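You operate a simulated robot arm through the tools that you are given. There is no shell and no other tool. Be economical: measure what you need, move in short steps, check, and stop when the job is done.

You are at the controls of a simulated robot arm. One attempt, no reset.

JOB
Put things in order on the big board on the work table. At the end: the yellow paint pot stands where the grey rag stood; the grey rag stands where the silver weight stood; the green glass is in the blue bucket; the silver weight is on the silver foil dish; whatever was shut is shut again. Leave all else as you found it, and nothing knocked over.

It is judged by the outcome, as a careful person would: the job done as asked, and still so three seconds after it is handed in. It fails if anything else is knocked over, pushed out of place, dropped, spilled or broken.

ROBOT AND FRAMES
A 7-joint arm with a two-finger parallel gripper, fixed in place. Base frame: the origin is at the foot of the arm, x ahead of it, y to its left, z up; the work surface is at about z = 20. Readings come in mm, rad, newtons and seconds.
With the tool pointing down near the work surface it reaches from about 220 to 620 mm from the base axis. Its first joint turns from -1.152 to 1.152 rad. Payload 2.6 kg.
The tool frame sits at the grasp point between the pads (the TCP): z along the fingers, y along the line on which they close. The tips reach 30 mm beyond it. Largest opening 94 mm; finger width 28, thickness 10; the body of the gripper, 50 by 96 mm, starts 55 mm behind the TCP.
Orientation is that of the tool frame in the base frame, as a unit quaternion [w, x, y, z]. With the fingers straight down and closing along the base's y, the tool's x points along the base's -x, its y along +y and its z along -z.

CONTROLS
- The arm moves only by the tool send_rows. Its argument "series" is a list of rows, each a list of 7 numbers: the shift along the base's x, y, z in mm, then the turn, a rotation vector about the base's x, y, z in rad, then the finger opening in mm, from 0 to 94. In form: [[x, y, z, rx, ry, rz, fingers], ...]. A call has 1 to 10 rows; each row shifts and turns the commanded pose from where the row before left it. Rows are played at 5 a second. More than 50 mm and 0.15 rad between two rows, or a gripper value outside its range, and nothing of the call is played. Where a pose cannot be reached the arm comes as near as it can. A force on the tool above 40 N (or 10 N above the force at the start of the call, whichever is more), or a blocked arm, ends the call early, and 0.2 s more pass. The fingers move at their own pace (about 72 mm/s each) and stop on an object; they squeeze with about 44 N. The grip force told is the motor's: it shows also when the fingers shut on nothing. Time passes only in rows, and 0.2 s behind the last, so rows that do not move let the fingers close. It gives the time, the measured TCP pose, the force on the tool (base axes), the opening and the grip force at its end, in the units of the frame above (readings bear some noise), with the torque about the TCP (base axes, N m) and any sound that the robot's microphone picked up.
- Cameras (640 x 400 px; columns grow to the right, rows downward): "scene" is fixed at [34, 427.2, 572.2]; the picture's right is [-0.80, -0.60, 0.00], its down [-0.29, 0.39, -0.88] and it looks along [0.52, -0.70, -0.48] (base axes); focal length 319 px, centre (320, 200). "wrist" rides on the gripper at [76, 14, -103] in the tool frame; the picture's right is [-0.18, 0.98, 0.00], its down [-0.75, -0.14, -0.64] and it looks along [-0.63, -0.12, 0.77] (tool axes); focal length 243 px, centre (320, 200). There is no depth. A picture from a camera that has moved, and an enlarged one, comes with that camera's place and axes in the base frame and with its lens.
- get_image(camera): a new picture of that camera. The clock stands still meanwhile.
- close_up(camera, box): a new picture of the part [left, top, right, bottom] of that camera's present view, enlarged. The clock stands still meanwhile.
- finish_job(): hands the job in; it is judged then, once.

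Work in short steps. Places have to be worked out from the pictures, the camera data and where the tool is seen: move nearer, look again, correct. Check each grasp and each placing, and mend what went wrong. You have 120 turns and 64 pictures in all, those below and enlarged ones among them. Open the gripper and draw the arm clear of the work before you hand the job in, unless the task says otherwise; then end with one line.

The tools are called by a JSON object that holds its "fn" and its "kwargs". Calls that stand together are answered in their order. send_rows: Moves the arm, as the interface text tells. Its arguments: {"type":"object","properties":{"series":{"type":"array"}},"required":["series"]} The other tools are called the same way: get_image (camera) takes a picture; close_up (camera, box) takes an enlarged picture of a part of a camera's view; finish_job () hands the job in.

At the start:

```text
time: 0.0
tcp_pos: [344.6, -111.4, 425.4]
orientation: [0.0, 0.0, 1.0, 0.001]
wrist_force: [0.6, 0.6, -0.1]
wrist_torque: [-0.01, -0.04, -0.02]
grip_width: 94.1
grasp_force: 0.0
```

scene: 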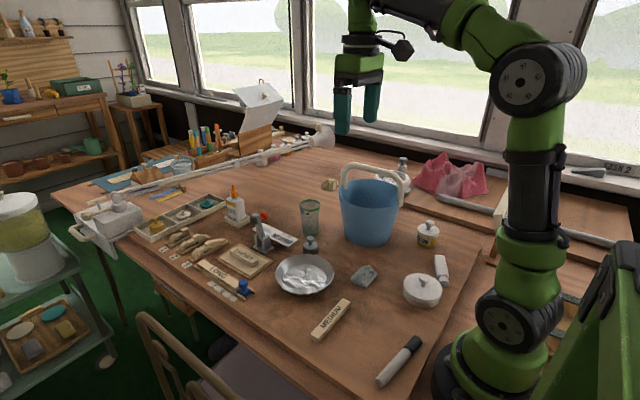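
wrist: 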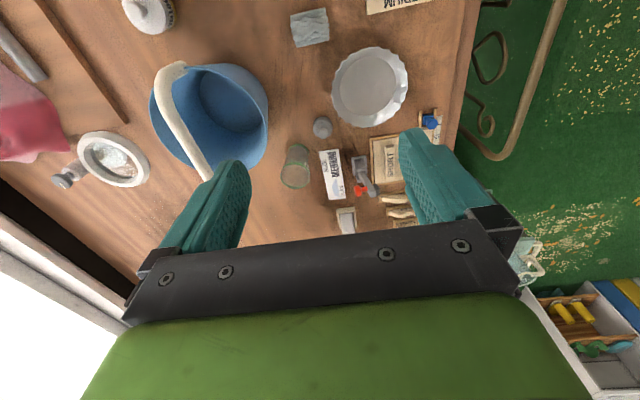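

I start with enlarged views of the work area to identify the objects.

{"fn": "close_up", "kwargs": {"camera": "scene", "box": [220, 150, 480, 312]}}

{"fn": "close_up", "kwargs": {"camera": "wrist", "box": [120, 0, 480, 225]}}

```text
2.46 times, centred on (350, 231) of scene
camera zoom: at [34.0, 427.2, 572.2], right [-0.8, -0.6, 0.0], down [-0.29, 0.39, -0.88], along [0.52, -0.7, -0.48], focal length 786 px, centre (246, 124)
```

zoom: 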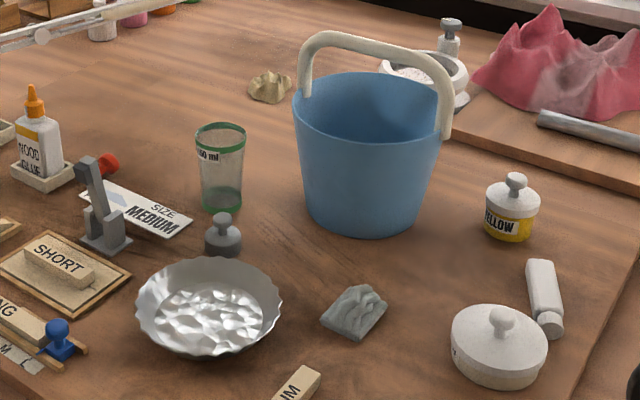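

```text
1.78 times, centred on (300, 112) of wrist
camera zoom: at [268.4, -97.9, 526.5], right [0.18, 0.98, 0.0], down [0.75, -0.14, 0.64], along [0.63, -0.12, -0.77], focal length 431 px, centre (356, 356)
```

zoom: 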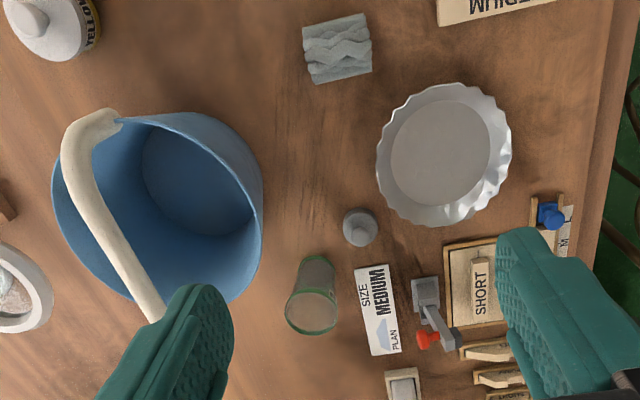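

Nothing seems to need opening. Estimates: weight ≈(474,-125), dish ≈(415,-31), rag ≈(302,-119), pot ≈(228,-348), glass ≈(533,-196), bucket ≈(392,-297) with its handle along x. I turn the tool −90° so that it closes along x, and hover over the weight.

{"fn": "send_rows", "kwargs": {"series": [[12, -1, -18, 0, 0, -0.15, 94], [12, -1, -18, 0, 0, -0.15, 94], [12, -1, -18, 0, 0, -0.15, 94], [12, -1, -18, 0, 0, -0.15, 94], [12, -1, -18, 0, 0, -0.15, 94], [12, -1, -18, 0, 0, -0.15, 94], [12, -1, -18, 0, 0, -0.15, 94], [12, -1, -18, 0, 0, -0.15, 94], [12, -1, -18, 0, 0, -0.15, 94], [12, -1, -18, 0, 0, -0.15, 94]]}}

{"fn": "get_image", "kwargs": {"camera": "wrist"}}

{"fn": "get_image", "kwargs": {"camera": "scene"}}

```text
time: 2.2
tcp_pos: [464.6, -121.0, 244.9]
orientation: [0.002, 0.683, 0.731, 0.0]
wrist_force: [-0.3, -0.3, 0.1]
wrist_torque: [-0.04, 0.0, 0.03]
grip_width: 94.0
grasp_force: 0.0
```

```text
59 pictures are left
camera wrist: at [473.6, -44.7, 347.2], right [0.99, -0.12, 0.0], down [-0.09, -0.76, 0.64], along [-0.07, -0.64, -0.77], focal length 243 px, centre (320, 200)
```

wrist: 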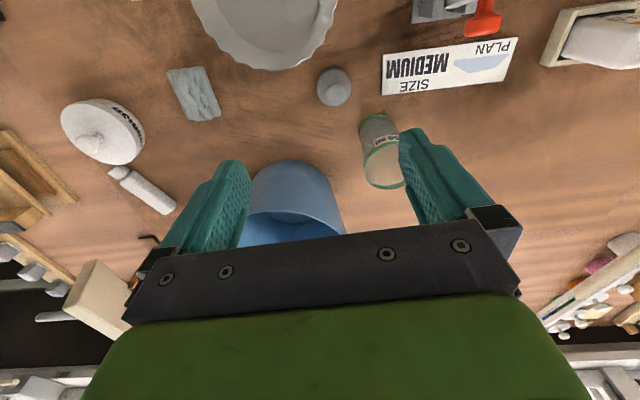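

```text
58 pictures are left
```

scene: 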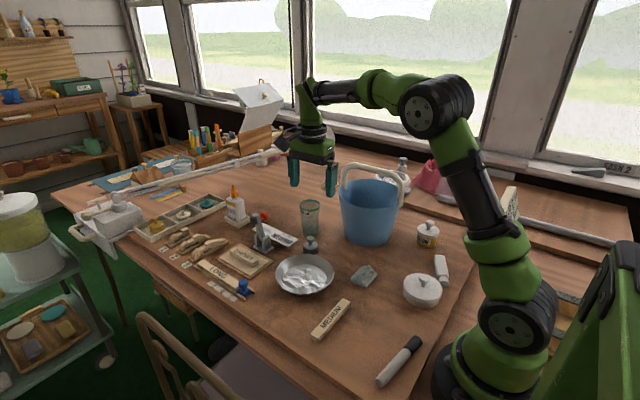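

Weight refined to ≈(479,-126). I straighten the yaw, descend halfway above it and look again.

{"fn": "send_rows", "kwargs": {"series": [[5, -2, -35, 0, 0, -0.07, 70], [5, -2, -40, 0, 0, 0, 70], [4, -1, -40, 0, 0, 0, 70]]}}

{"fn": "get_image", "kwargs": {"camera": "wrist"}}

{"fn": "close_up", "kwargs": {"camera": "scene", "box": [230, 150, 390, 310]}}

```text
time: 3.0
tcp_pos: [472.8, -124.8, 129.1]
orientation: [0.001, 0.707, 0.707, -0.001]
wrist_force: [-0.8, 0.4, -0.2]
wrist_torque: [0.01, -0.01, 0.0]
grip_width: 70.0
grasp_force: 0.1
```

```text
57 pictures are left
camera wrist: at [487.2, -51.2, 230.7], right [0.98, -0.18, 0.0], down [-0.14, -0.75, 0.64], along [-0.12, -0.63, -0.77], focal length 243 px, centre (320, 200)
```

wrist: 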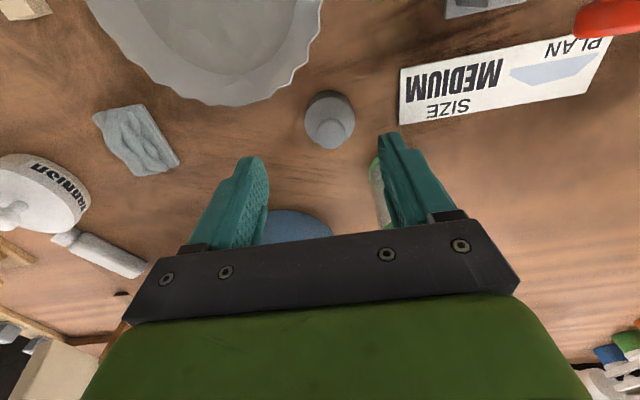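

```text
2.50 times, centred on (310, 230) of scene
camera zoom: at [34.0, 427.2, 572.2], right [-0.8, -0.6, 0.0], down [-0.29, 0.39, -0.88], along [0.52, -0.7, -0.48], focal length 798 px, centre (345, 125)
```

zoom: 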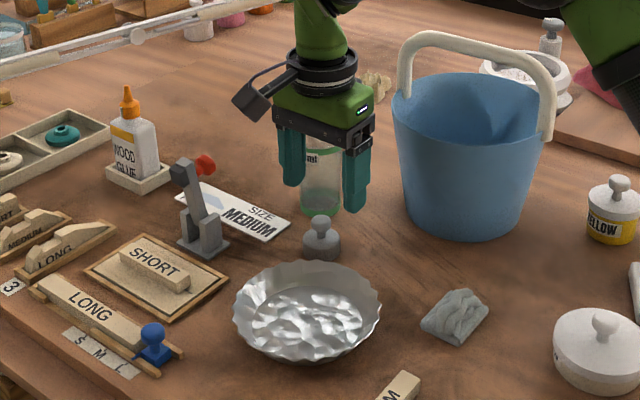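

Weight at (480,-125), diameter about 40. I lower around it, tips just above the board.

{"fn": "send_rows", "kwargs": {"series": [[7, 0, -25, 0, 0, 0, 70], [0, 0, -25, 0, 0, 0, 70], [0, 0, -20, 0, 0, 0, 70], [0, 0, -2, 0, 0, 0, 70]]}}

{"fn": "get_image", "kwargs": {"camera": "wrist"}}

{"fn": "close_up", "kwargs": {"camera": "scene", "box": [260, 180, 370, 300]}}

```text
time: 4.0
tcp_pos: [484.1, -125.9, 56.8]
orientation: [0.0, 0.706, 0.708, -0.001]
wrist_force: [0.3, -0.7, -0.2]
wrist_torque: [0.03, 0.02, -0.02]
grip_width: 70.1
grasp_force: 0.0
```

```text
55 pictures are left
camera wrist: at [498.9, -49.9, 159.6], right [0.98, -0.18, 0.0], down [-0.14, -0.75, 0.64], along [-0.12, -0.63, -0.77], focal length 243 px, centre (320, 200)
```

wrist: 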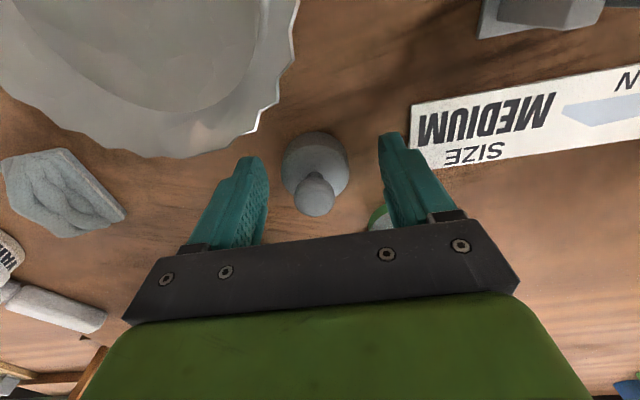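

```text
3.33 times, centred on (315, 240) of scene
camera zoom: at [34.0, 427.2, 572.2], right [-0.8, -0.6, 0.0], down [-0.29, 0.39, -0.88], along [0.52, -0.7, -0.48], focal length 1064 px, centre (337, 67)
```

zoom: 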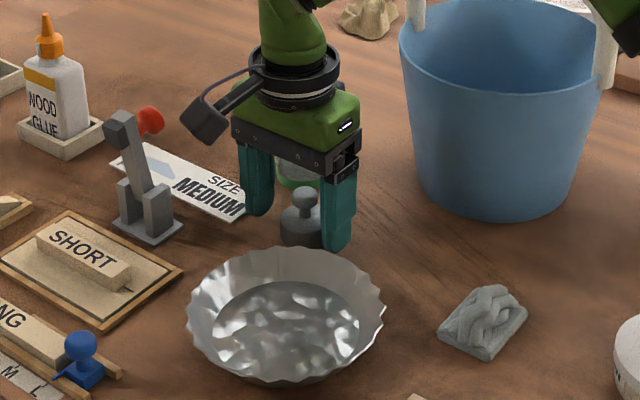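

Weight centre comes out at (480.5,-124.6); a small correction, then close on it.

{"fn": "send_rows", "kwargs": {"series": [[-3.5, 1, -2, 0, 0, 0, 60], [0, 0, 0, 0, 0, 0, 0], [0, 0, 0, 0, 0, 0, 0], [0, 0, 0, 0, 0, 0, 0]]}}

```text
time: 5.0
tcp_pos: [481.1, -123.3, 56.7]
orientation: [0.001, 0.706, 0.708, -0.001]
wrist_force: [-0.3, 0.3, 0.5]
wrist_torque: [0.0, 0.02, 0.01]
grip_width: 40.2
grasp_force: 44.1
```

Gripped at 40 mm. I lift, and carry it to above the dish centre.

{"fn": "send_rows", "kwargs": {"series": [[0, 0, 10, 0, 0, 0, 0], [0, 0, 40, 0, 0, 0, 0], [0, 0, 30, 0, 0, 0, 0], [-20, 30, 0, 0, 0, 0, 0], [-22, 30, 0, 0, 0, 0, 0], [-22, 32, 0, 0, 0, 0, 0]]}}

{"fn": "get_image", "kwargs": {"camera": "wrist"}}

{"fn": "close_up", "kwargs": {"camera": "scene", "box": [230, 180, 390, 300]}}

```text
time: 6.4
tcp_pos: [418.0, -29.7, 135.8]
orientation: [0.001, 0.707, 0.707, -0.001]
wrist_force: [0.2, 0.0, -0.4]
wrist_torque: [0.0, -0.03, 0.0]
grip_width: 0.1
grasp_force: 33.1
```

```text
53 pictures are left
camera wrist: at [433.6, 45.4, 237.1], right [0.98, -0.18, 0.0], down [-0.14, -0.75, 0.64], along [-0.12, -0.63, -0.77], focal length 243 px, centre (320, 200)
```

wrist: 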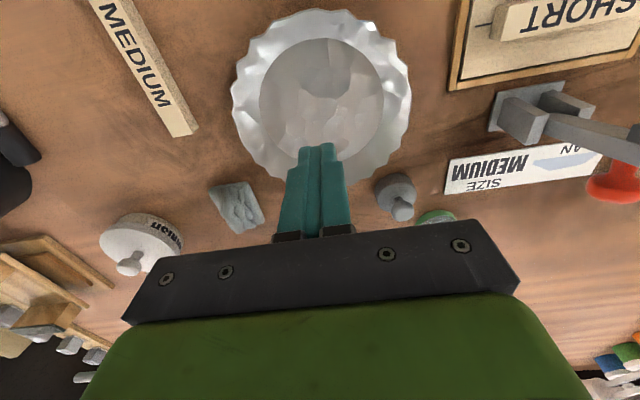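

```text
3.33 times, centred on (310, 240) of scene
camera zoom: at [34.0, 427.2, 572.2], right [-0.8, -0.6, 0.0], down [-0.29, 0.39, -0.88], along [0.52, -0.7, -0.48], focal length 1064 px, centre (353, 67)
```

zoom: 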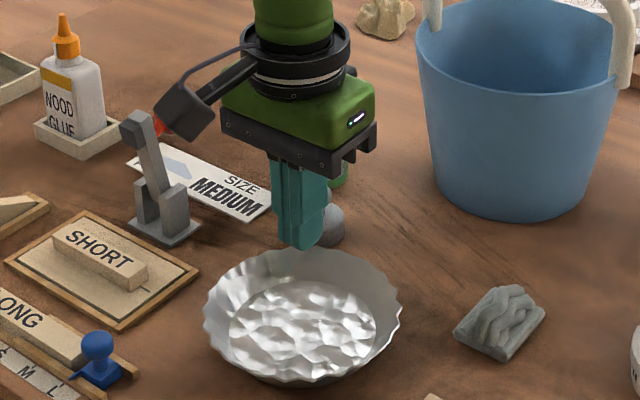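

The weight slipped out and still stands in its place, upright. I look closely at its shape before regripping.

{"fn": "close_up", "kwargs": {"camera": "wrist", "box": [360, 155, 440, 225]}}

{"fn": "send_rows", "kwargs": {"series": [[22, -32, 0, 0, 0, 0, 40], [22, -32, 0, 0, 0, 0, 40], [18, -31, 0, 0, 0, 0, 40]]}}

{"fn": "close_up", "kwargs": {"camera": "scene", "box": [280, 220, 340, 270]}}

```text
5.71 times, centred on (400, 190) of wrist
camera zoom: at [433.6, 45.4, 237.1], right [0.98, -0.18, 0.0], down [-0.14, -0.75, 0.64], along [-0.12, -0.63, -0.77], focal length 1386 px, centre (-137, 257)
```

zoom: 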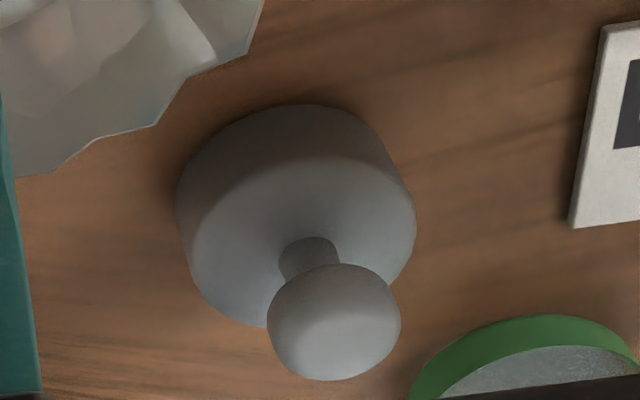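

```text
time: 7.2
tcp_pos: [481.8, -125.6, 135.5]
orientation: [0.0, 0.706, 0.708, 0.0]
wrist_force: [1.2, 0.8, 0.0]
wrist_torque: [0.0, 0.04, 0.0]
grip_width: 39.9
grasp_force: 0.0
```

```text
8.00 times, centred on (310, 245) of scene
camera zoom: at [34.0, 427.2, 572.2], right [-0.8, -0.6, 0.0], down [-0.29, 0.39, -0.88], along [0.52, -0.7, -0.48], focal length 2554 px, centre (400, -160)
```

zoom: 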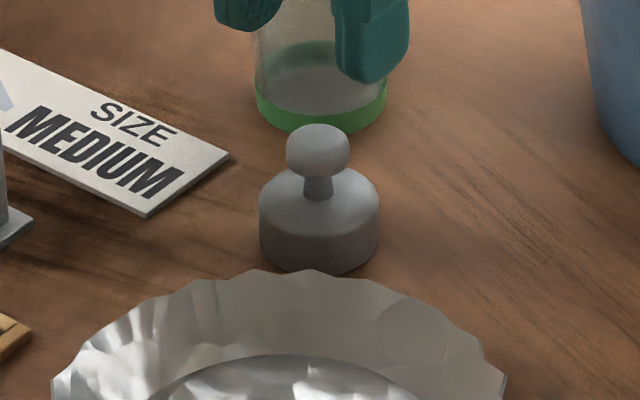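

The weight has a low body (about 18 mm), a thin neck and a round knob; earlier only the very tips held it. I go lower this time, almost touching the board.

{"fn": "send_rows", "kwargs": {"series": [[-1, 1, -15, 0, 0, 0, 60], [0, 0, -30, 0, 0, 0, 60], [0, 0, -25, 0, 0, 0, 60], [0, 0, -8, 0, 0, 0, 60], [0, 0, -3, 0, 0, 0, 60], [0, 0, -2, 0, 0, 0, 60]]}}

```text
time: 8.6
tcp_pos: [477.7, -126.6, 51.4]
orientation: [0.001, 0.706, 0.708, -0.001]
wrist_force: [0.4, -0.6, 0.0]
wrist_torque: [-0.02, 0.01, 0.0]
grip_width: 59.9
grasp_force: 0.0
```

No contact yet at z≈51. I close, wait, and lift slowly by a few millimetres to test.

{"fn": "send_rows", "kwargs": {"series": [[0, 0, 0, 0, 0, 0, 0], [0, 0, 0, 0, 0, 0, 0], [0, 0, 0, 0, 0, 0, 0], [0, 0, 2, 0, 0, 0, 0], [0, 0, 3, 0, 0, 0, 0], [0, 0, 3, 0, 0, 0, 0]]}}

{"fn": "close_up", "kwargs": {"camera": "scene", "box": [280, 200, 340, 270]}}

```text
time: 10.0
tcp_pos: [477.9, -126.3, 60.4]
orientation: [0.0, 0.706, 0.708, -0.001]
wrist_force: [-0.2, 1.0, -2.5]
wrist_torque: [0.01, 0.04, 0.0]
grip_width: 41.0
grasp_force: 43.7
```

```text
5.71 times, centred on (310, 235) of scene
camera zoom: at [34.0, 427.2, 572.2], right [-0.8, -0.6, 0.0], down [-0.29, 0.39, -0.88], along [0.52, -0.7, -0.48], focal length 1824 px, centre (377, 0)
```

zoom: 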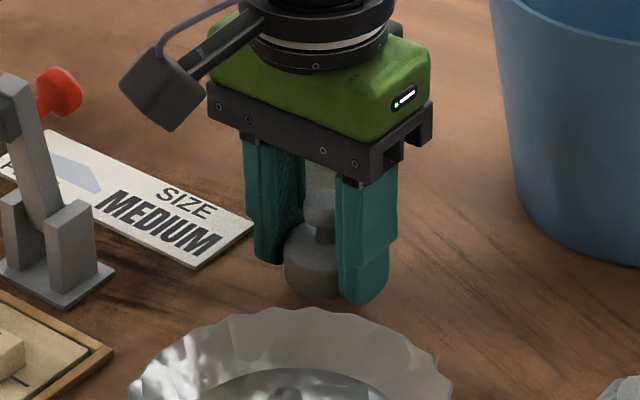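

The tool now carries 2.5 N: the weight is coming up. I raise it gently further and check.

{"fn": "send_rows", "kwargs": {"series": [[0, 0, 4, 0, 0, 0, 0], [0, 0, 6, 0, 0, 0, 0], [0, 0, 8, 0, 0, 0, 0], [0, 0, 10, 0, 0, 0, 0], [0, 0, 12, 0, 0, 0, 0], [0, 0, 10, 0, 0, 0, 0], [0, 0, 8, 0, 0, 0, 0], [0, 0, 4, 0, 0, 0, 0]]}}

```text
time: 11.8
tcp_pos: [478.4, -127.6, 123.3]
orientation: [0.001, 0.706, 0.708, 0.0]
wrist_force: [0.1, -0.5, -1.7]
wrist_torque: [-0.01, 0.03, -0.02]
grip_width: 40.8
grasp_force: 43.6
```

Held. I carry it smoothly to above the dish and look.

{"fn": "send_rows", "kwargs": {"series": [[-4, 6, 0, 0, 0, 0, 0], [-8, 14, 0, 0, 0, 0, 0], [-12, 20, 0, 0, 0, 0, 0], [-12, 20, 0, 0, 0, 0, 0], [-12, 20, 0, 0, 0, 0, 0], [-8, 12, 0, 0, 0, 0, 0], [-4, 6, 0, 0, 0, 0, 0], [0, 0, 0, 0, 0, 0, 0]]}}

{"fn": "get_image", "kwargs": {"camera": "wrist"}}

{"fn": "close_up", "kwargs": {"camera": "scene", "box": [240, 180, 380, 310]}}

```text
time: 13.6
tcp_pos: [415.8, -27.2, 123.6]
orientation: [0.001, 0.707, 0.708, 0.001]
wrist_force: [0.0, -0.4, -2.4]
wrist_torque: [0.0, -0.01, -0.02]
grip_width: 40.8
grasp_force: 44.0
```

```text
48 pictures are left
camera wrist: at [431.7, 47.8, 225.3], right [0.98, -0.18, 0.0], down [-0.14, -0.75, 0.64], along [-0.12, -0.63, -0.77], focal length 243 px, centre (320, 200)
```

wrist: 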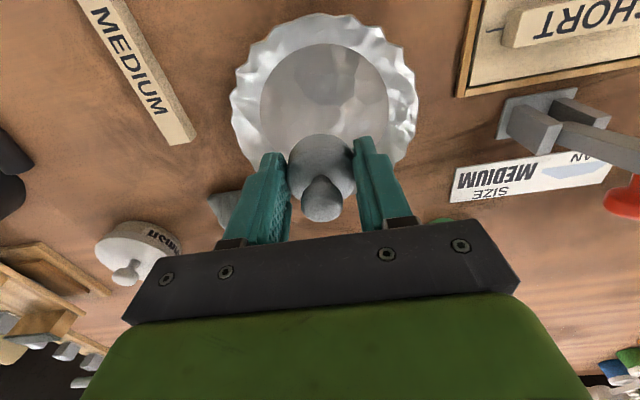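

```text
3.08 times, centred on (310, 245) of scene
camera zoom: at [34.0, 427.2, 572.2], right [-0.8, -0.6, 0.0], down [-0.29, 0.39, -0.88], along [0.52, -0.7, -0.48], focal length 982 px, centre (351, 62)
```

zoom: 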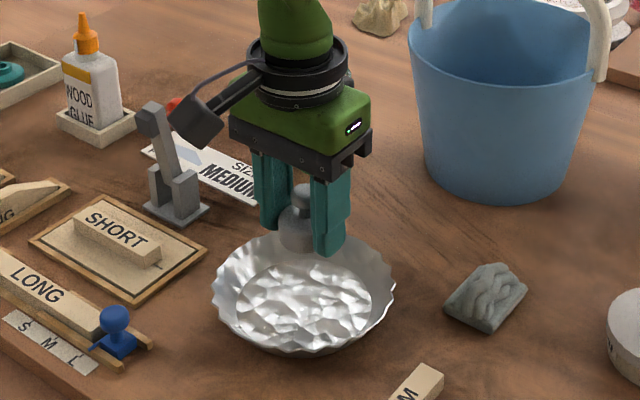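

Dish floor centre ≈(421,-24). I shift slightly and lower to just above the foil.

{"fn": "send_rows", "kwargs": {"series": [[3, 2, -5, 0, 0, 0, 0], [2, 1, -12, 0, 0, 0, 0], [0, 0, -16, 0, 0, 0, 0], [0, 0, -14, 0, 0, 0, 0], [0, 0, -8, 0, 0, 0, 0], [0, 0, -5, 0, 0, 0, 0], [0, 0, -3, 0, 0, 0, 0]]}}

{"fn": "close_up", "kwargs": {"camera": "scene", "box": [260, 220, 350, 310]}}

{"fn": "get_image", "kwargs": {"camera": "wrist"}}

```text
time: 15.2
tcp_pos: [422.9, -26.0, 60.0]
orientation: [0.001, 0.706, 0.708, 0.0]
wrist_force: [-0.2, 0.0, -3.1]
wrist_torque: [0.02, 0.02, 0.04]
grip_width: 40.8
grasp_force: 43.5
```

```text
4.44 times, centred on (305, 265) of scene
camera zoom: at [34.0, 427.2, 572.2], right [-0.8, -0.6, 0.0], down [-0.29, 0.39, -0.88], along [0.52, -0.7, -0.48], focal length 1419 px, centre (387, -89)
```

zoom: 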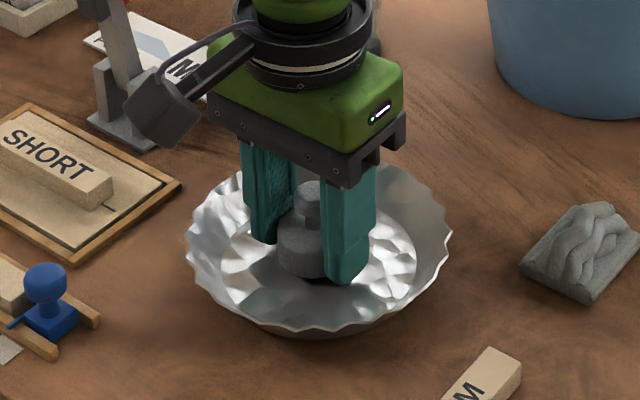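

```text
45 pictures are left
camera wrist: at [437.5, 49.2, 161.2], right [0.98, -0.18, 0.0], down [-0.14, -0.75, 0.64], along [-0.12, -0.63, -0.77], focal length 243 px, centre (320, 200)
```

wrist: 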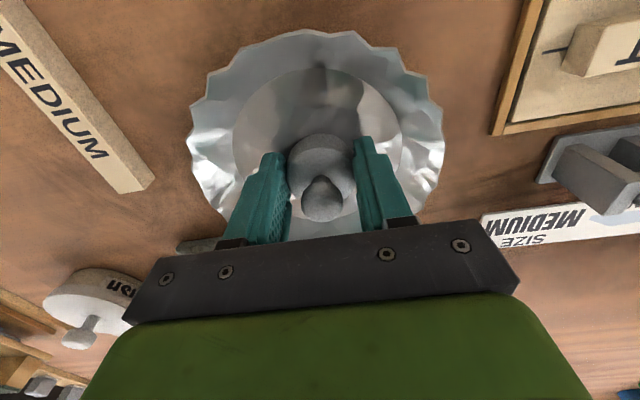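

Well centred. I lower in small steps watching for contact.

{"fn": "send_rows", "kwargs": {"series": [[0, 2, -2, 0, 0, 0, 0], [0, 0, -1.5, 0, 0, 0, 0], [0, 0, -1, 0, 0, 0, 0]]}}

```text
time: 16.0
tcp_pos: [423.7, -22.7, 55.8]
orientation: [0.001, 0.707, 0.708, 0.0]
wrist_force: [-0.7, -0.2, 3.9]
wrist_torque: [-0.04, 0.06, 0.0]
grip_width: 40.9
grasp_force: 43.6
```

Contact: the force went from −2.5 to +3.9 N. I release to 56 mm and rise.

{"fn": "send_rows", "kwargs": {"series": [[0, 0, 0.5, 0, 0, 0, 44], [0, 0, 0, 0, 0, 0, 56], [0, 0, 3, 0, 0, 0, 56], [0, 0, 15, 0, 0, 0, 56], [0, 0, 40, 0, 0, 0, 56], [0, 0, 50, 0, 0, 0, 56]]}}

{"fn": "close_up", "kwargs": {"camera": "scene", "box": [240, 200, 400, 310]}}

```text
time: 17.4
tcp_pos: [424.0, -23.6, 164.0]
orientation: [0.0, 0.706, 0.708, -0.001]
wrist_force: [0.3, -0.4, 0.0]
wrist_torque: [0.0, -0.02, 0.03]
grip_width: 56.1
grasp_force: 0.1
```

```text
3.64 times, centred on (320, 255) of scene
camera zoom: at [34.0, 427.2, 572.2], right [-0.8, -0.6, 0.0], down [-0.29, 0.39, -0.88], along [0.52, -0.7, -0.48], focal length 1161 px, centre (320, 0)
```

zoom: 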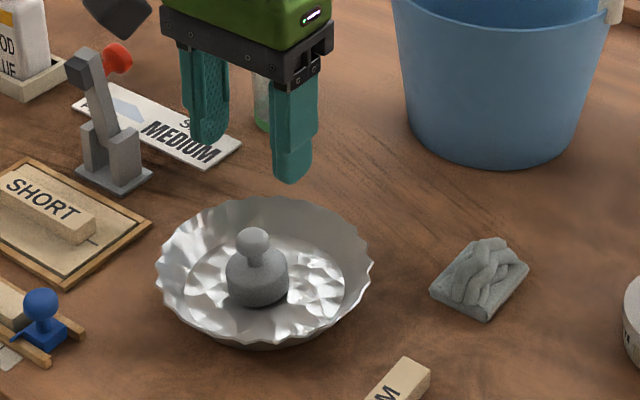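

The weight stands in the dish. Next, over to the rag near (305,-118) for a look.

{"fn": "send_rows", "kwargs": {"series": [[-30, -24, 0, 0, 0, 0, 90], [-30, -24, 0, 0, 0, 0, 90], [-30, -24, 0, 0, 0, 0, 90], [-28, -22, -10, 0, 0, 0, 90]]}}

{"fn": "get_image", "kwargs": {"camera": "wrist"}}

{"fn": "close_up", "kwargs": {"camera": "scene", "box": [330, 240, 400, 300]}}

```text
time: 18.4
tcp_pos: [307.5, -117.6, 154.3]
orientation: [0.0, 0.706, 0.708, -0.001]
wrist_force: [0.4, -1.2, 0.1]
wrist_torque: [0.0, 0.03, -0.01]
grip_width: 90.2
grasp_force: 0.1
```

```text
43 pictures are left
camera wrist: at [322.7, -42.5, 256.2], right [0.98, -0.18, 0.0], down [-0.14, -0.75, 0.64], along [-0.12, -0.63, -0.77], focal length 243 px, centre (320, 200)
```

wrist: 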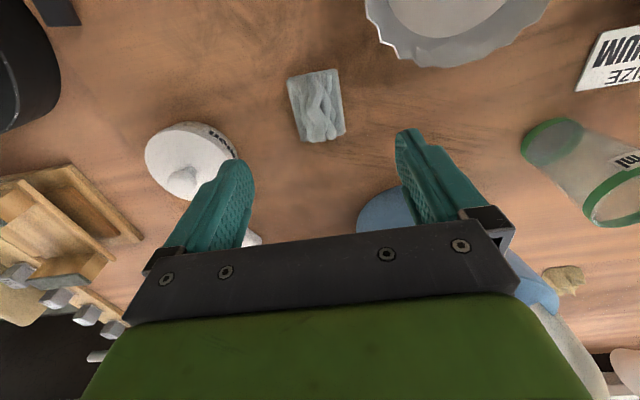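

```text
6.67 times, centred on (365, 270) of scene
camera zoom: at [34.0, 427.2, 572.2], right [-0.8, -0.6, 0.0], down [-0.29, 0.39, -0.88], along [0.52, -0.7, -0.48], focal length 2128 px, centre (20, -267)
```

zoom: 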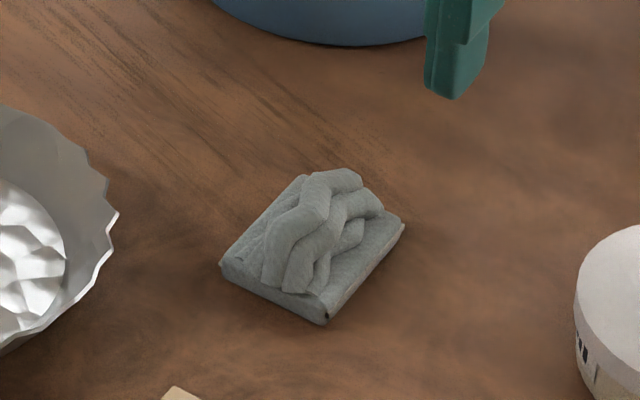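

The rag is about 47×59 mm, centred at ≈(305,-120) and aligned with my closing axis. I go down around it.

{"fn": "send_rows", "kwargs": {"series": [[-2, -2, -40, 0, 0, 0, 75], [0, 0, -40, 0, 0, 0, 75], [0, 0, -17, 0, 0, 0, 75], [0, 0, -4, 0, 0, 0, 75]]}}

{"fn": "get_image", "kwargs": {"camera": "wrist"}}

```text
time: 19.4
tcp_pos: [303.1, -119.7, 52.8]
orientation: [0.002, 0.707, 0.707, 0.0]
wrist_force: [0.5, 0.0, -0.2]
wrist_torque: [0.01, 0.02, 0.0]
grip_width: 75.3
grasp_force: 0.0
```

```text
41 pictures are left
camera wrist: at [319.3, -45.3, 154.5], right [0.98, -0.18, 0.0], down [-0.14, -0.75, 0.64], along [-0.12, -0.63, -0.77], focal length 243 px, centre (320, 200)
```

wrist: 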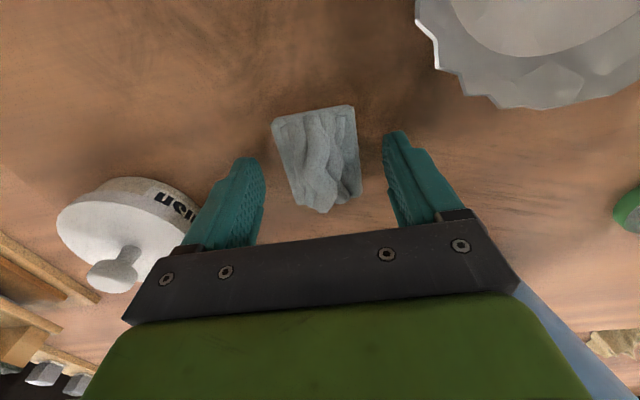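

Aligned. I close and lift slowly.

{"fn": "send_rows", "kwargs": {"series": [[1, 2, -1.5, 0, 0, 0, 60], [0, 0, 0, 0, 0, 0, 0], [0, 0, 0, 0, 0, 0, 0], [0, 0, 0, 0, 0, 0, 0], [0, 0, 2, 0, 0, 0, 0], [0, 0, 4, 0, 0, 0, 0], [0, 0, 6, 0, 0, 0, 0], [0, 0, 8, 0, 0, 0, 0]]}}

{"fn": "close_up", "kwargs": {"camera": "scene", "box": [310, 210, 420, 300]}}

```text
time: 21.2
tcp_pos: [304.6, -117.7, 71.0]
orientation: [0.0, 0.706, 0.708, 0.0]
wrist_force: [0.0, -0.6, -0.7]
wrist_torque: [-0.01, -0.01, 0.02]
grip_width: 43.4
grasp_force: 43.8
```

```text
4.44 times, centred on (365, 255) of scene
camera zoom: at [34.0, 427.2, 572.2], right [-0.8, -0.6, 0.0], down [-0.29, 0.39, -0.88], along [0.52, -0.7, -0.48], focal length 1419 px, centre (120, -44)
```

zoom: 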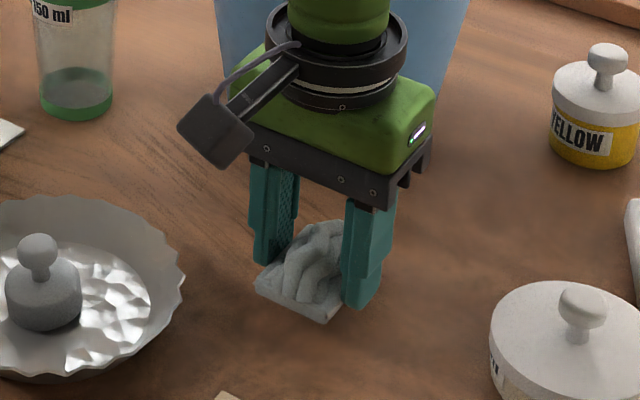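

Rag in hand. I lift it and carry it to the weight's former spot (480.5,-125).

{"fn": "send_rows", "kwargs": {"series": [[0, 0, 20, 0, 0, 0, 0], [6, 0, 25, 0, 0, 0, 0], [20, -1, 5, 0, 0, 0, 0], [30, -1, 0, 0, 0, 0, 0], [35, -2, 0, 0, 0, 0, 0], [35, -2, 0, 0, 0, 0, 0], [28, -1, 0, 0, 0, 0, 0], [16, -1, 0, 0, 0, 0, 0], [6, 0, 0, 0, 0, 0, 0], [0, 0, 0, 0, 0, 0, 0]]}}

{"fn": "get_image", "kwargs": {"camera": "wrist"}}

```text
time: 23.4
tcp_pos: [481.1, -125.4, 120.5]
orientation: [0.001, 0.706, 0.708, 0.0]
wrist_force: [0.2, -0.4, -0.4]
wrist_torque: [-0.01, 0.0, -0.02]
grip_width: 43.3
grasp_force: 43.4
```

```text
39 pictures are left
camera wrist: at [495.3, -50.8, 222.5], right [0.98, -0.18, 0.0], down [-0.14, -0.75, 0.64], along [-0.12, -0.63, -0.77], focal length 243 px, centre (320, 200)
```

wrist: 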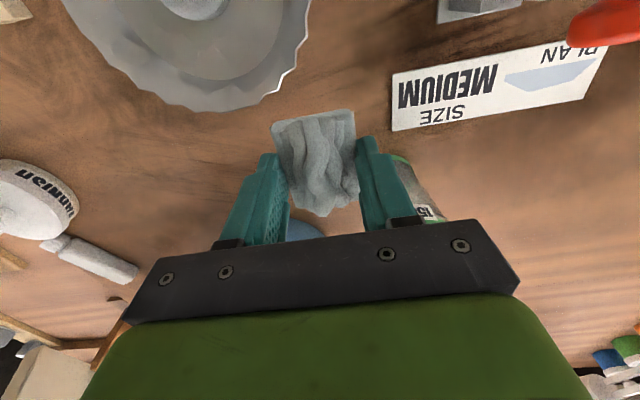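

Position fits. I lower to the board, last millimetres slowly.

{"fn": "send_rows", "kwargs": {"series": [[0, 0, -15, 0, 0, 0, 0], [0, 0, -25, 0, 0, 0, 0], [0, 0, -15, 0, 0, 0, 0], [0, 0, -7, 0, 0, 0, 0], [0, 0, -3, 0, 0, 0, 0], [0, 0, -1.5, 0, 0, 0, 0], [0, 0, -1.5, 0, 0, 0, 0]]}}

{"fn": "close_up", "kwargs": {"camera": "scene", "box": [260, 200, 370, 290]}}

```text
time: 25.0
tcp_pos: [480.0, -124.8, 54.3]
orientation: [0.001, 0.706, 0.708, 0.0]
wrist_force: [-0.2, -0.4, -0.2]
wrist_torque: [-0.02, -0.02, -0.02]
grip_width: 43.2
grasp_force: 44.1
```

```text
4.44 times, centred on (315, 245) of scene
camera zoom: at [34.0, 427.2, 572.2], right [-0.8, -0.6, 0.0], down [-0.29, 0.39, -0.88], along [0.52, -0.7, -0.48], focal length 1419 px, centre (342, 0)
```

zoom: 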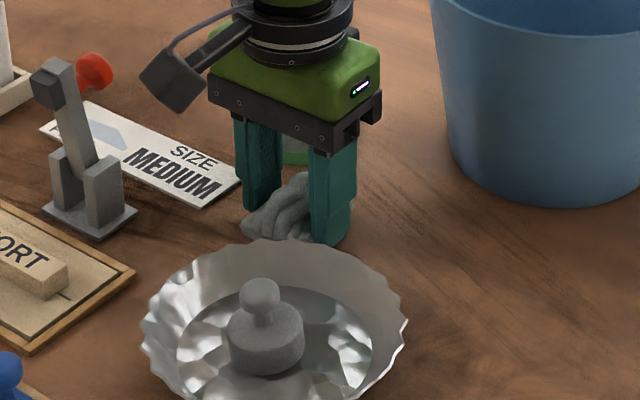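

A little lower until contact is felt.

{"fn": "send_rows", "kwargs": {"series": [[0, 0, -1.5, 0, 0, 0, 0], [0, 0, -1, 0, 0, 0, 0]]}}

```text
time: 25.6
tcp_pos: [479.5, -124.8, 51.4]
orientation: [-0.001, 0.707, 0.707, 0.0]
wrist_force: [-7.6, 1.5, 11.1]
wrist_torque: [0.01, 0.22, 0.0]
grip_width: 43.1
grasp_force: 43.5
```

Contact made. I ease off, open to 58 and rise.

{"fn": "send_rows", "kwargs": {"series": [[0, 0, 1, 0, 0, 0, 46], [0, 0, 0, 0, 0, 0, 58], [0, 0, 2, 0, 0, 0, 58], [0, 0, 15, 0, 0, 0, 58], [0, 0, 40, 0, 0, 0, 58], [0, 0, 50, 0, 0, 0, 58], [0, 0, 30, 0, 0, 0, 58]]}}

{"fn": "get_image", "kwargs": {"camera": "wrist"}}

{"fn": "close_up", "kwargs": {"camera": "scene", "box": [250, 180, 390, 290]}}

```text
time: 27.2
tcp_pos: [481.6, -125.9, 191.7]
orientation: [0.0, 0.706, 0.708, 0.0]
wrist_force: [-0.5, 0.1, -0.1]
wrist_torque: [0.03, -0.02, 0.01]
grip_width: 58.1
grasp_force: 0.0
```

```text
37 pictures are left
camera wrist: at [495.7, -51.2, 293.0], right [0.98, -0.18, 0.0], down [-0.14, -0.75, 0.64], along [-0.12, -0.63, -0.77], focal length 243 px, centre (320, 200)
```

wrist: 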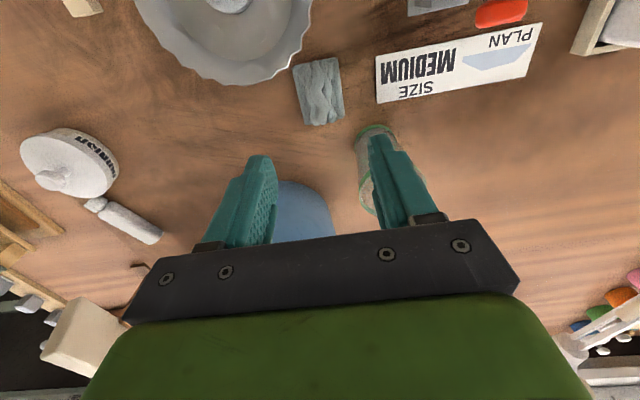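

```text
3.64 times, centred on (320, 235) of scene
camera zoom: at [34.0, 427.2, 572.2], right [-0.8, -0.6, 0.0], down [-0.29, 0.39, -0.88], along [0.52, -0.7, -0.48], focal length 1161 px, centre (320, 73)
```

zoom: 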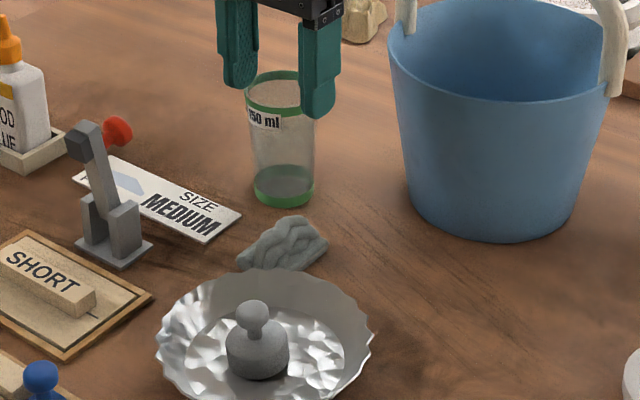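

The rag is placed, clear of the dish. Now hover over the glass near (533,-195) at safe height.

{"fn": "send_rows", "kwargs": {"series": [[0, 0, 25, 0, 0, 0, 90], [17, -18, 0, 0, 0, 0, 90], [17, -18, 0, 0, 0, 0, 90], [17, -18, 0, 0, 0, 0, 90]]}}

{"fn": "get_image", "kwargs": {"camera": "wrist"}}

{"fn": "close_up", "kwargs": {"camera": "scene", "box": [260, 150, 420, 270]}}

```text
time: 28.2
tcp_pos: [534.1, -179.7, 212.7]
orientation: [0.001, 0.706, 0.708, 0.002]
wrist_force: [-0.2, 0.6, -0.4]
wrist_torque: [0.03, 0.02, 0.0]
grip_width: 90.2
grasp_force: 0.1
```

```text
35 pictures are left
camera wrist: at [547.8, -104.9, 315.4], right [0.98, -0.18, 0.0], down [-0.14, -0.75, 0.64], along [-0.12, -0.63, -0.77], focal length 243 px, centre (320, 200)
```

wrist: 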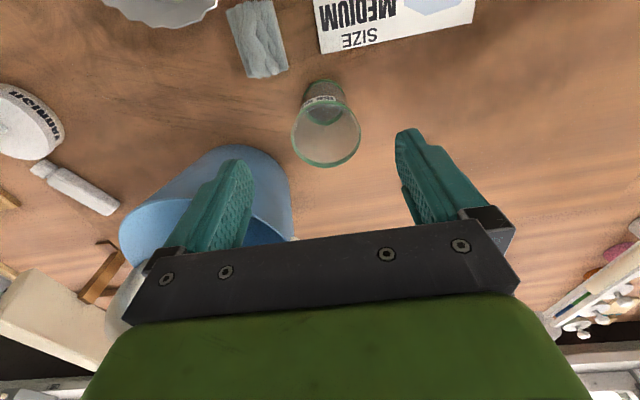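

```text
3.33 times, centred on (340, 210) of scene
camera zoom: at [34.0, 427.2, 572.2], right [-0.8, -0.6, 0.0], down [-0.29, 0.39, -0.88], along [0.52, -0.7, -0.48], focal length 1064 px, centre (253, 167)
```

zoom: 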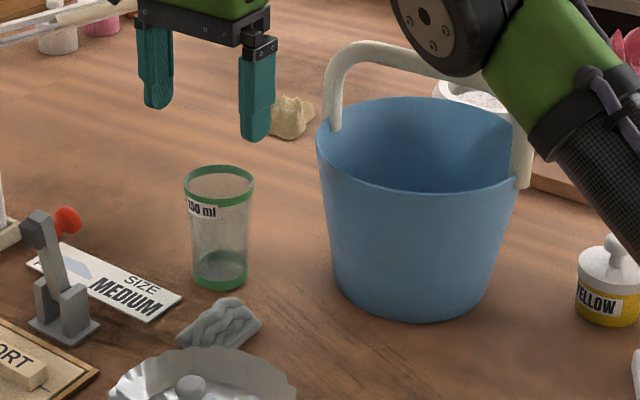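

Glass centre ≈(536,-194), rim at z≈117 with 59 mm diameter. I grip it high (TCP z≈112), to keep the hand clear of the bucket rim later. Descending around it.

{"fn": "send_rows", "kwargs": {"series": [[2, -14, -10, 0, 0, 0, 90], [0, 0, -30, 0, 0, 0, 90], [0, 0, -25, 0, 0, 0, 90]]}}

{"fn": "get_image", "kwargs": {"camera": "wrist"}}

```text
time: 29.0
tcp_pos: [531.3, -196.7, 145.9]
orientation: [0.001, 0.706, 0.708, -0.001]
wrist_force: [-0.2, 0.1, -0.6]
wrist_torque: [-0.02, 0.0, -0.01]
grip_width: 90.1
grasp_force: 0.1
```

```text
33 pictures are left
camera wrist: at [547.6, -120.6, 247.2], right [0.98, -0.18, 0.0], down [-0.14, -0.75, 0.64], along [-0.12, -0.63, -0.77], focal length 243 px, centre (320, 200)
```

wrist: 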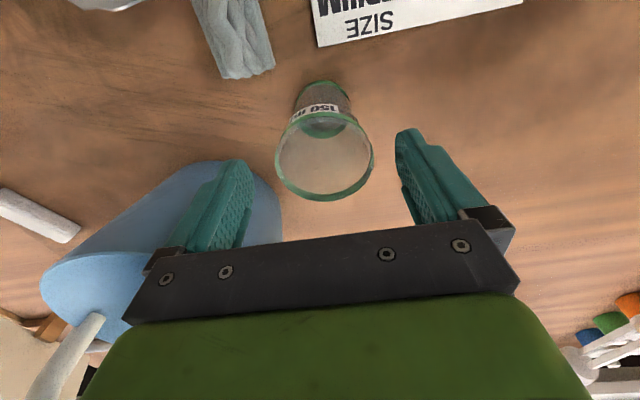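

Rim centre measured at (536,-194.4). I go down to grip height and close.

{"fn": "send_rows", "kwargs": {"series": [[2, 2, -18, 0, 0, 0, 80], [0, 0, -16, 0, 0, 0, 72], [0, 0, 0, 0, 0, 0, 66], [0, 0, 0, 0, 0, 0, 0], [0, 0, 0, 0, 0, 0, 0], [0, 0, 0, 0, 0, 0, 0]]}}

{"fn": "close_up", "kwargs": {"camera": "scene", "box": [270, 160, 360, 260]}}

```text
time: 30.4
tcp_pos: [535.5, -191.4, 111.2]
orientation: [0.0, 0.707, 0.707, -0.002]
wrist_force: [0.1, 0.7, -0.1]
wrist_torque: [0.03, 0.03, 0.01]
grip_width: 60.1
grasp_force: 44.1
```

```text
4.00 times, centred on (315, 210) of scene
camera zoom: at [34.0, 427.2, 572.2], right [-0.8, -0.6, 0.0], down [-0.29, 0.39, -0.88], along [0.52, -0.7, -0.48], focal length 1277 px, centre (340, 160)
```

zoom: 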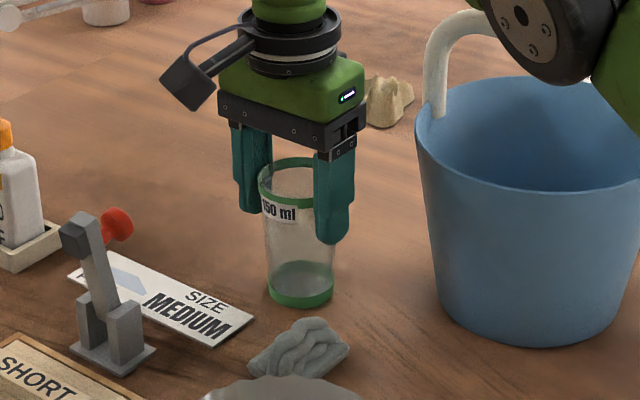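

Gripped at 60 mm on the rim. I lift slowly at first, then up to clear the bucket rim.

{"fn": "send_rows", "kwargs": {"series": [[0, 0, 2, 0, 0, 0, 0], [0, 0, 4, 0, 0, 0, 0], [0, 0, 8, 0, 0, 0, 0], [0, 0, 14, 0, 0, 0, 0], [0, 0, 20, 0, 0, 0, 0], [0, 0, 25, 0, 0, 0, 0], [0, 0, 30, 0, 0, 0, 0], [0, 0, 30, 0, 0, 0, 0], [0, 0, 25, 0, 0, 0, 0], [0, 0, 12, 0, 0, 0, 0]]}}

{"fn": "close_up", "kwargs": {"camera": "scene", "box": [260, 110, 440, 260]}}

{"fn": "get_image", "kwargs": {"camera": "wrist"}}

```text
time: 32.6
tcp_pos: [534.0, -181.5, 279.6]
orientation: [0.0, 0.707, 0.707, -0.001]
wrist_force: [-1.5, -0.4, -1.3]
wrist_torque: [0.02, 0.03, 0.03]
grip_width: 60.0
grasp_force: 44.1
out of reach, approached as far as the arm can: row 10
```

```text
2.67 times, centred on (350, 185) of scene
camera zoom: at [34.0, 427.2, 572.2], right [-0.8, -0.6, 0.0], down [-0.29, 0.39, -0.88], along [0.52, -0.7, -0.48], focal length 851 px, centre (240, 240)
```

zoom: 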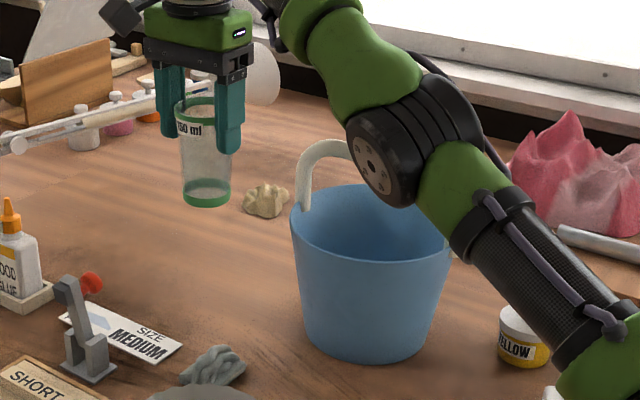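

```text
30 pictures are left
camera wrist: at [549.3, -106.2, 380.9], right [0.98, -0.18, 0.0], down [-0.14, -0.75, 0.64], along [-0.12, -0.63, -0.77], focal length 243 px, centre (320, 200)
```

wrist: 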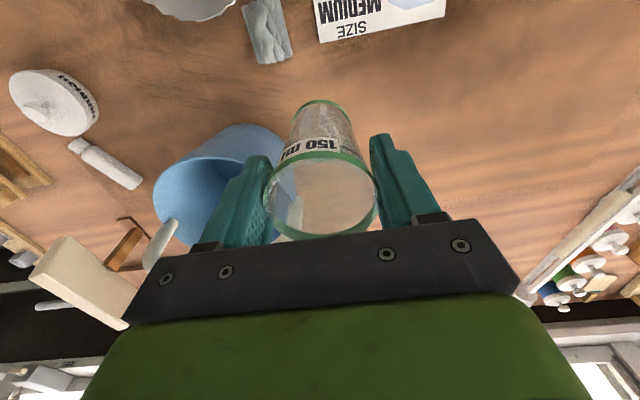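

Glass in hand, bottom at z≈188, above the bucket rim (~160). I move to the near (+y) side of the bucket, in front of the handle, and look.

{"fn": "send_rows", "kwargs": {"series": [[-12, -3, 0, 0, 0, 0, 0], [-22, -6, 0, 0, 0, 0, 0], [-26, -8, 0, 0, 0, 0, 0], [-26, -8, 0, 0, 0, 0, 0], [-26, -8, 0, 0, 0, 0, 0], [-20, -6, 0, 0, 0, 0, 0], [-9, -3, 0, 0, 0, 0, 0], [0, 0, 0, 0, 0, 0, 0]]}}

{"fn": "get_image", "kwargs": {"camera": "wrist"}}

{"fn": "close_up", "kwargs": {"camera": "scene", "box": [290, 100, 450, 250]}}

```text
time: 34.4
tcp_pos: [392.9, -223.7, 279.3]
orientation: [0.0, 0.707, 0.707, -0.001]
wrist_force: [0.6, -0.8, -2.0]
wrist_torque: [0.01, -0.02, -0.01]
grip_width: 59.7
grasp_force: 43.9
```

```text
29 pictures are left
camera wrist: at [407.4, -149.3, 381.6], right [0.98, -0.18, 0.0], down [-0.14, -0.75, 0.64], along [-0.12, -0.63, -0.77], focal length 243 px, centre (320, 200)
```

wrist: 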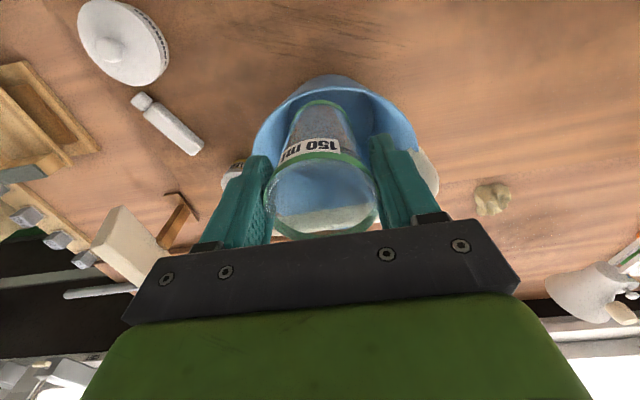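

```text
2.67 times, centred on (370, 175) of scene
camera zoom: at [34.0, 427.2, 572.2], right [-0.8, -0.6, 0.0], down [-0.29, 0.39, -0.88], along [0.52, -0.7, -0.48], focal length 851 px, centre (187, 267)
```

zoom: 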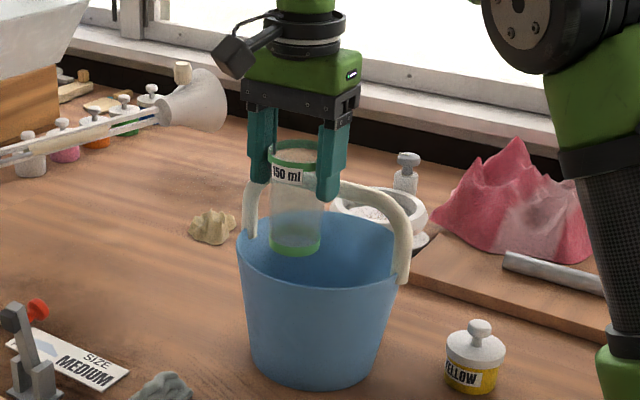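

I enlarge both views to judge the handle against the hand.

{"fn": "close_up", "kwargs": {"camera": "wrist", "box": [200, 60, 460, 250]}}

{"fn": "close_up", "kwargs": {"camera": "scene", "box": [330, 100, 410, 180]}}

```text
2.11 times, centred on (330, 155) of wrist
camera zoom: at [407.4, -149.3, 381.6], right [0.98, -0.18, 0.0], down [-0.14, -0.75, 0.64], along [-0.12, -0.63, -0.77], focal length 511 px, centre (299, 295)
```

zoom: 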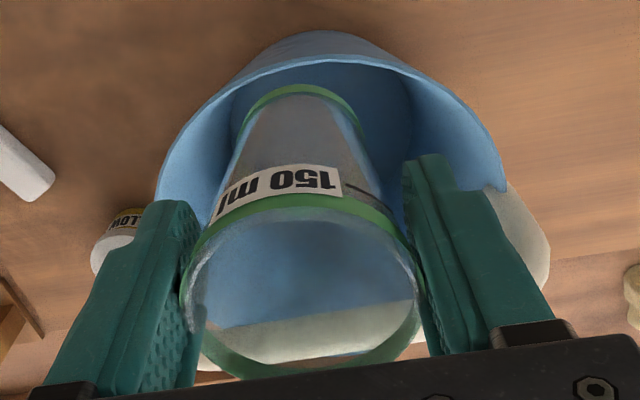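

```text
5.00 times, centred on (370, 140) of scene
camera zoom: at [34.0, 427.2, 572.2], right [-0.8, -0.6, 0.0], down [-0.29, 0.39, -0.88], along [0.52, -0.7, -0.48], focal length 1596 px, centre (70, 500)
```

zoom: 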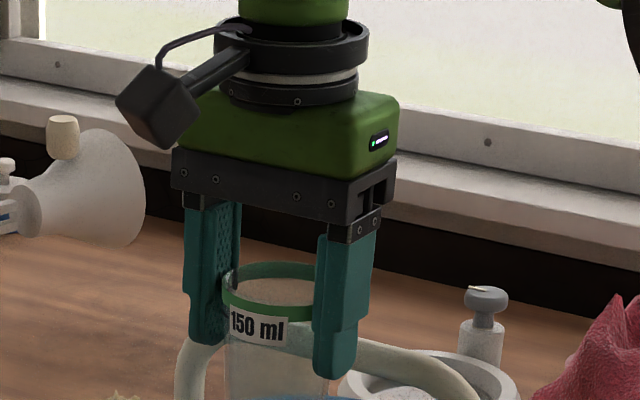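

The handle bar's front edge is at y≈-275 (z≈230–250), bucket centre ≈(396,-287). I tilt the hand 0.21 rad away from the handle, fingers toward −y, before descending in front of the bar.

{"fn": "send_rows", "kwargs": {"series": [[1, 0, 0, -0.05, 0, 0, 0], [1, 0, 0, -0.06, 0, 0, 0], [0, -3, 0, -0.06, 0, 0, 0], [0, -4, 0, -0.04, 0, 0, 0], [0, -1, -10, 0, 0, 0, 0], [0, 0, -15, 0, 0, 0, 0]]}}

{"fn": "close_up", "kwargs": {"camera": "scene", "box": [300, 100, 440, 250]}}

{"fn": "close_up", "kwargs": {"camera": "wrist", "box": [200, 60, 460, 250]}}

```text
time: 35.8
tcp_pos: [395.6, -231.8, 256.4]
orientation: [0.073, 0.702, 0.704, -0.076]
wrist_force: [-0.4, -1.0, -0.3]
wrist_torque: [0.0, -0.01, 0.0]
grip_width: 59.5
grasp_force: 43.9
```

```text
2.67 times, centred on (370, 175) of scene
camera zoom: at [34.0, 427.2, 572.2], right [-0.8, -0.6, 0.0], down [-0.29, 0.39, -0.88], along [0.52, -0.7, -0.48], focal length 851 px, centre (187, 267)
```

zoom: 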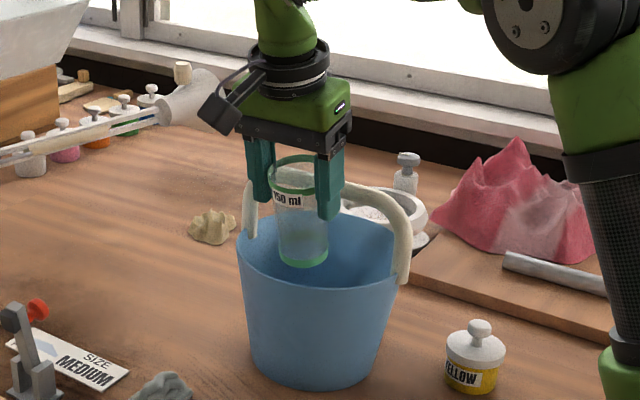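

```text
2.11 times, centred on (330, 155) of wrist
camera zoom: at [409.7, -136.5, 339.6], right [0.98, -0.18, 0.04], down [-0.14, -0.6, 0.79], along [-0.12, -0.78, -0.62], focal length 511 px, centre (299, 295)
```

zoom: 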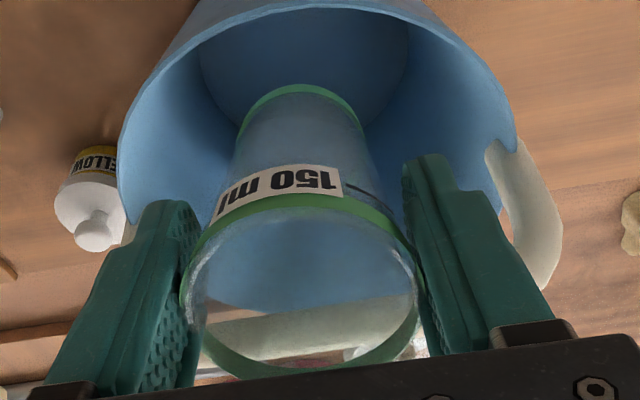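

Clear of the bar (edge ≈ y −280). I descend in front of it.

{"fn": "send_rows", "kwargs": {"series": [[0, 0, -15, 0, 0, 0, 0], [0, 0, -18, 0, 0, 0, 0], [0, -2, -15, 0, 0, 0, 0], [0, -5, -12, 0, 0, 0, 0], [0, -5, -12, 0, 0, 0, 0]]}}

{"fn": "close_up", "kwargs": {"camera": "scene", "box": [300, 100, 440, 250]}}

{"fn": "close_up", "kwargs": {"camera": "wrist", "box": [180, 20, 480, 250]}}

```text
time: 37.0
tcp_pos: [396.9, -240.1, 183.7]
orientation: [0.074, 0.703, 0.703, -0.074]
wrist_force: [0.2, -0.2, -0.6]
wrist_torque: [0.02, -0.02, -0.02]
grip_width: 59.5
grasp_force: 44.3
```

```text
2.67 times, centred on (370, 175) of scene
camera zoom: at [34.0, 427.2, 572.2], right [-0.8, -0.6, 0.0], down [-0.29, 0.39, -0.88], along [0.52, -0.7, -0.48], focal length 851 px, centre (187, 267)
```

zoom: 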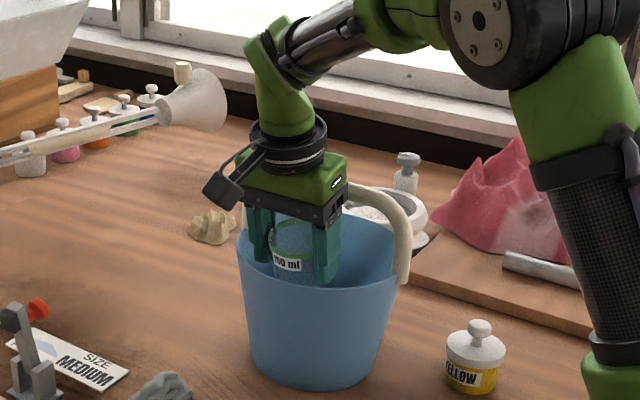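

```text
1.74 times, centred on (330, 135) of wrist
camera zoom: at [411.3, -146.3, 267.3], right [0.98, -0.18, 0.04], down [-0.14, -0.6, 0.79], along [-0.12, -0.78, -0.62], focal length 422 px, centre (303, 313)
```

zoom: 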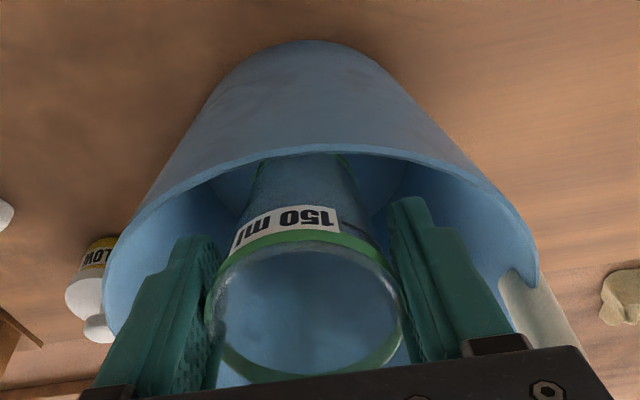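

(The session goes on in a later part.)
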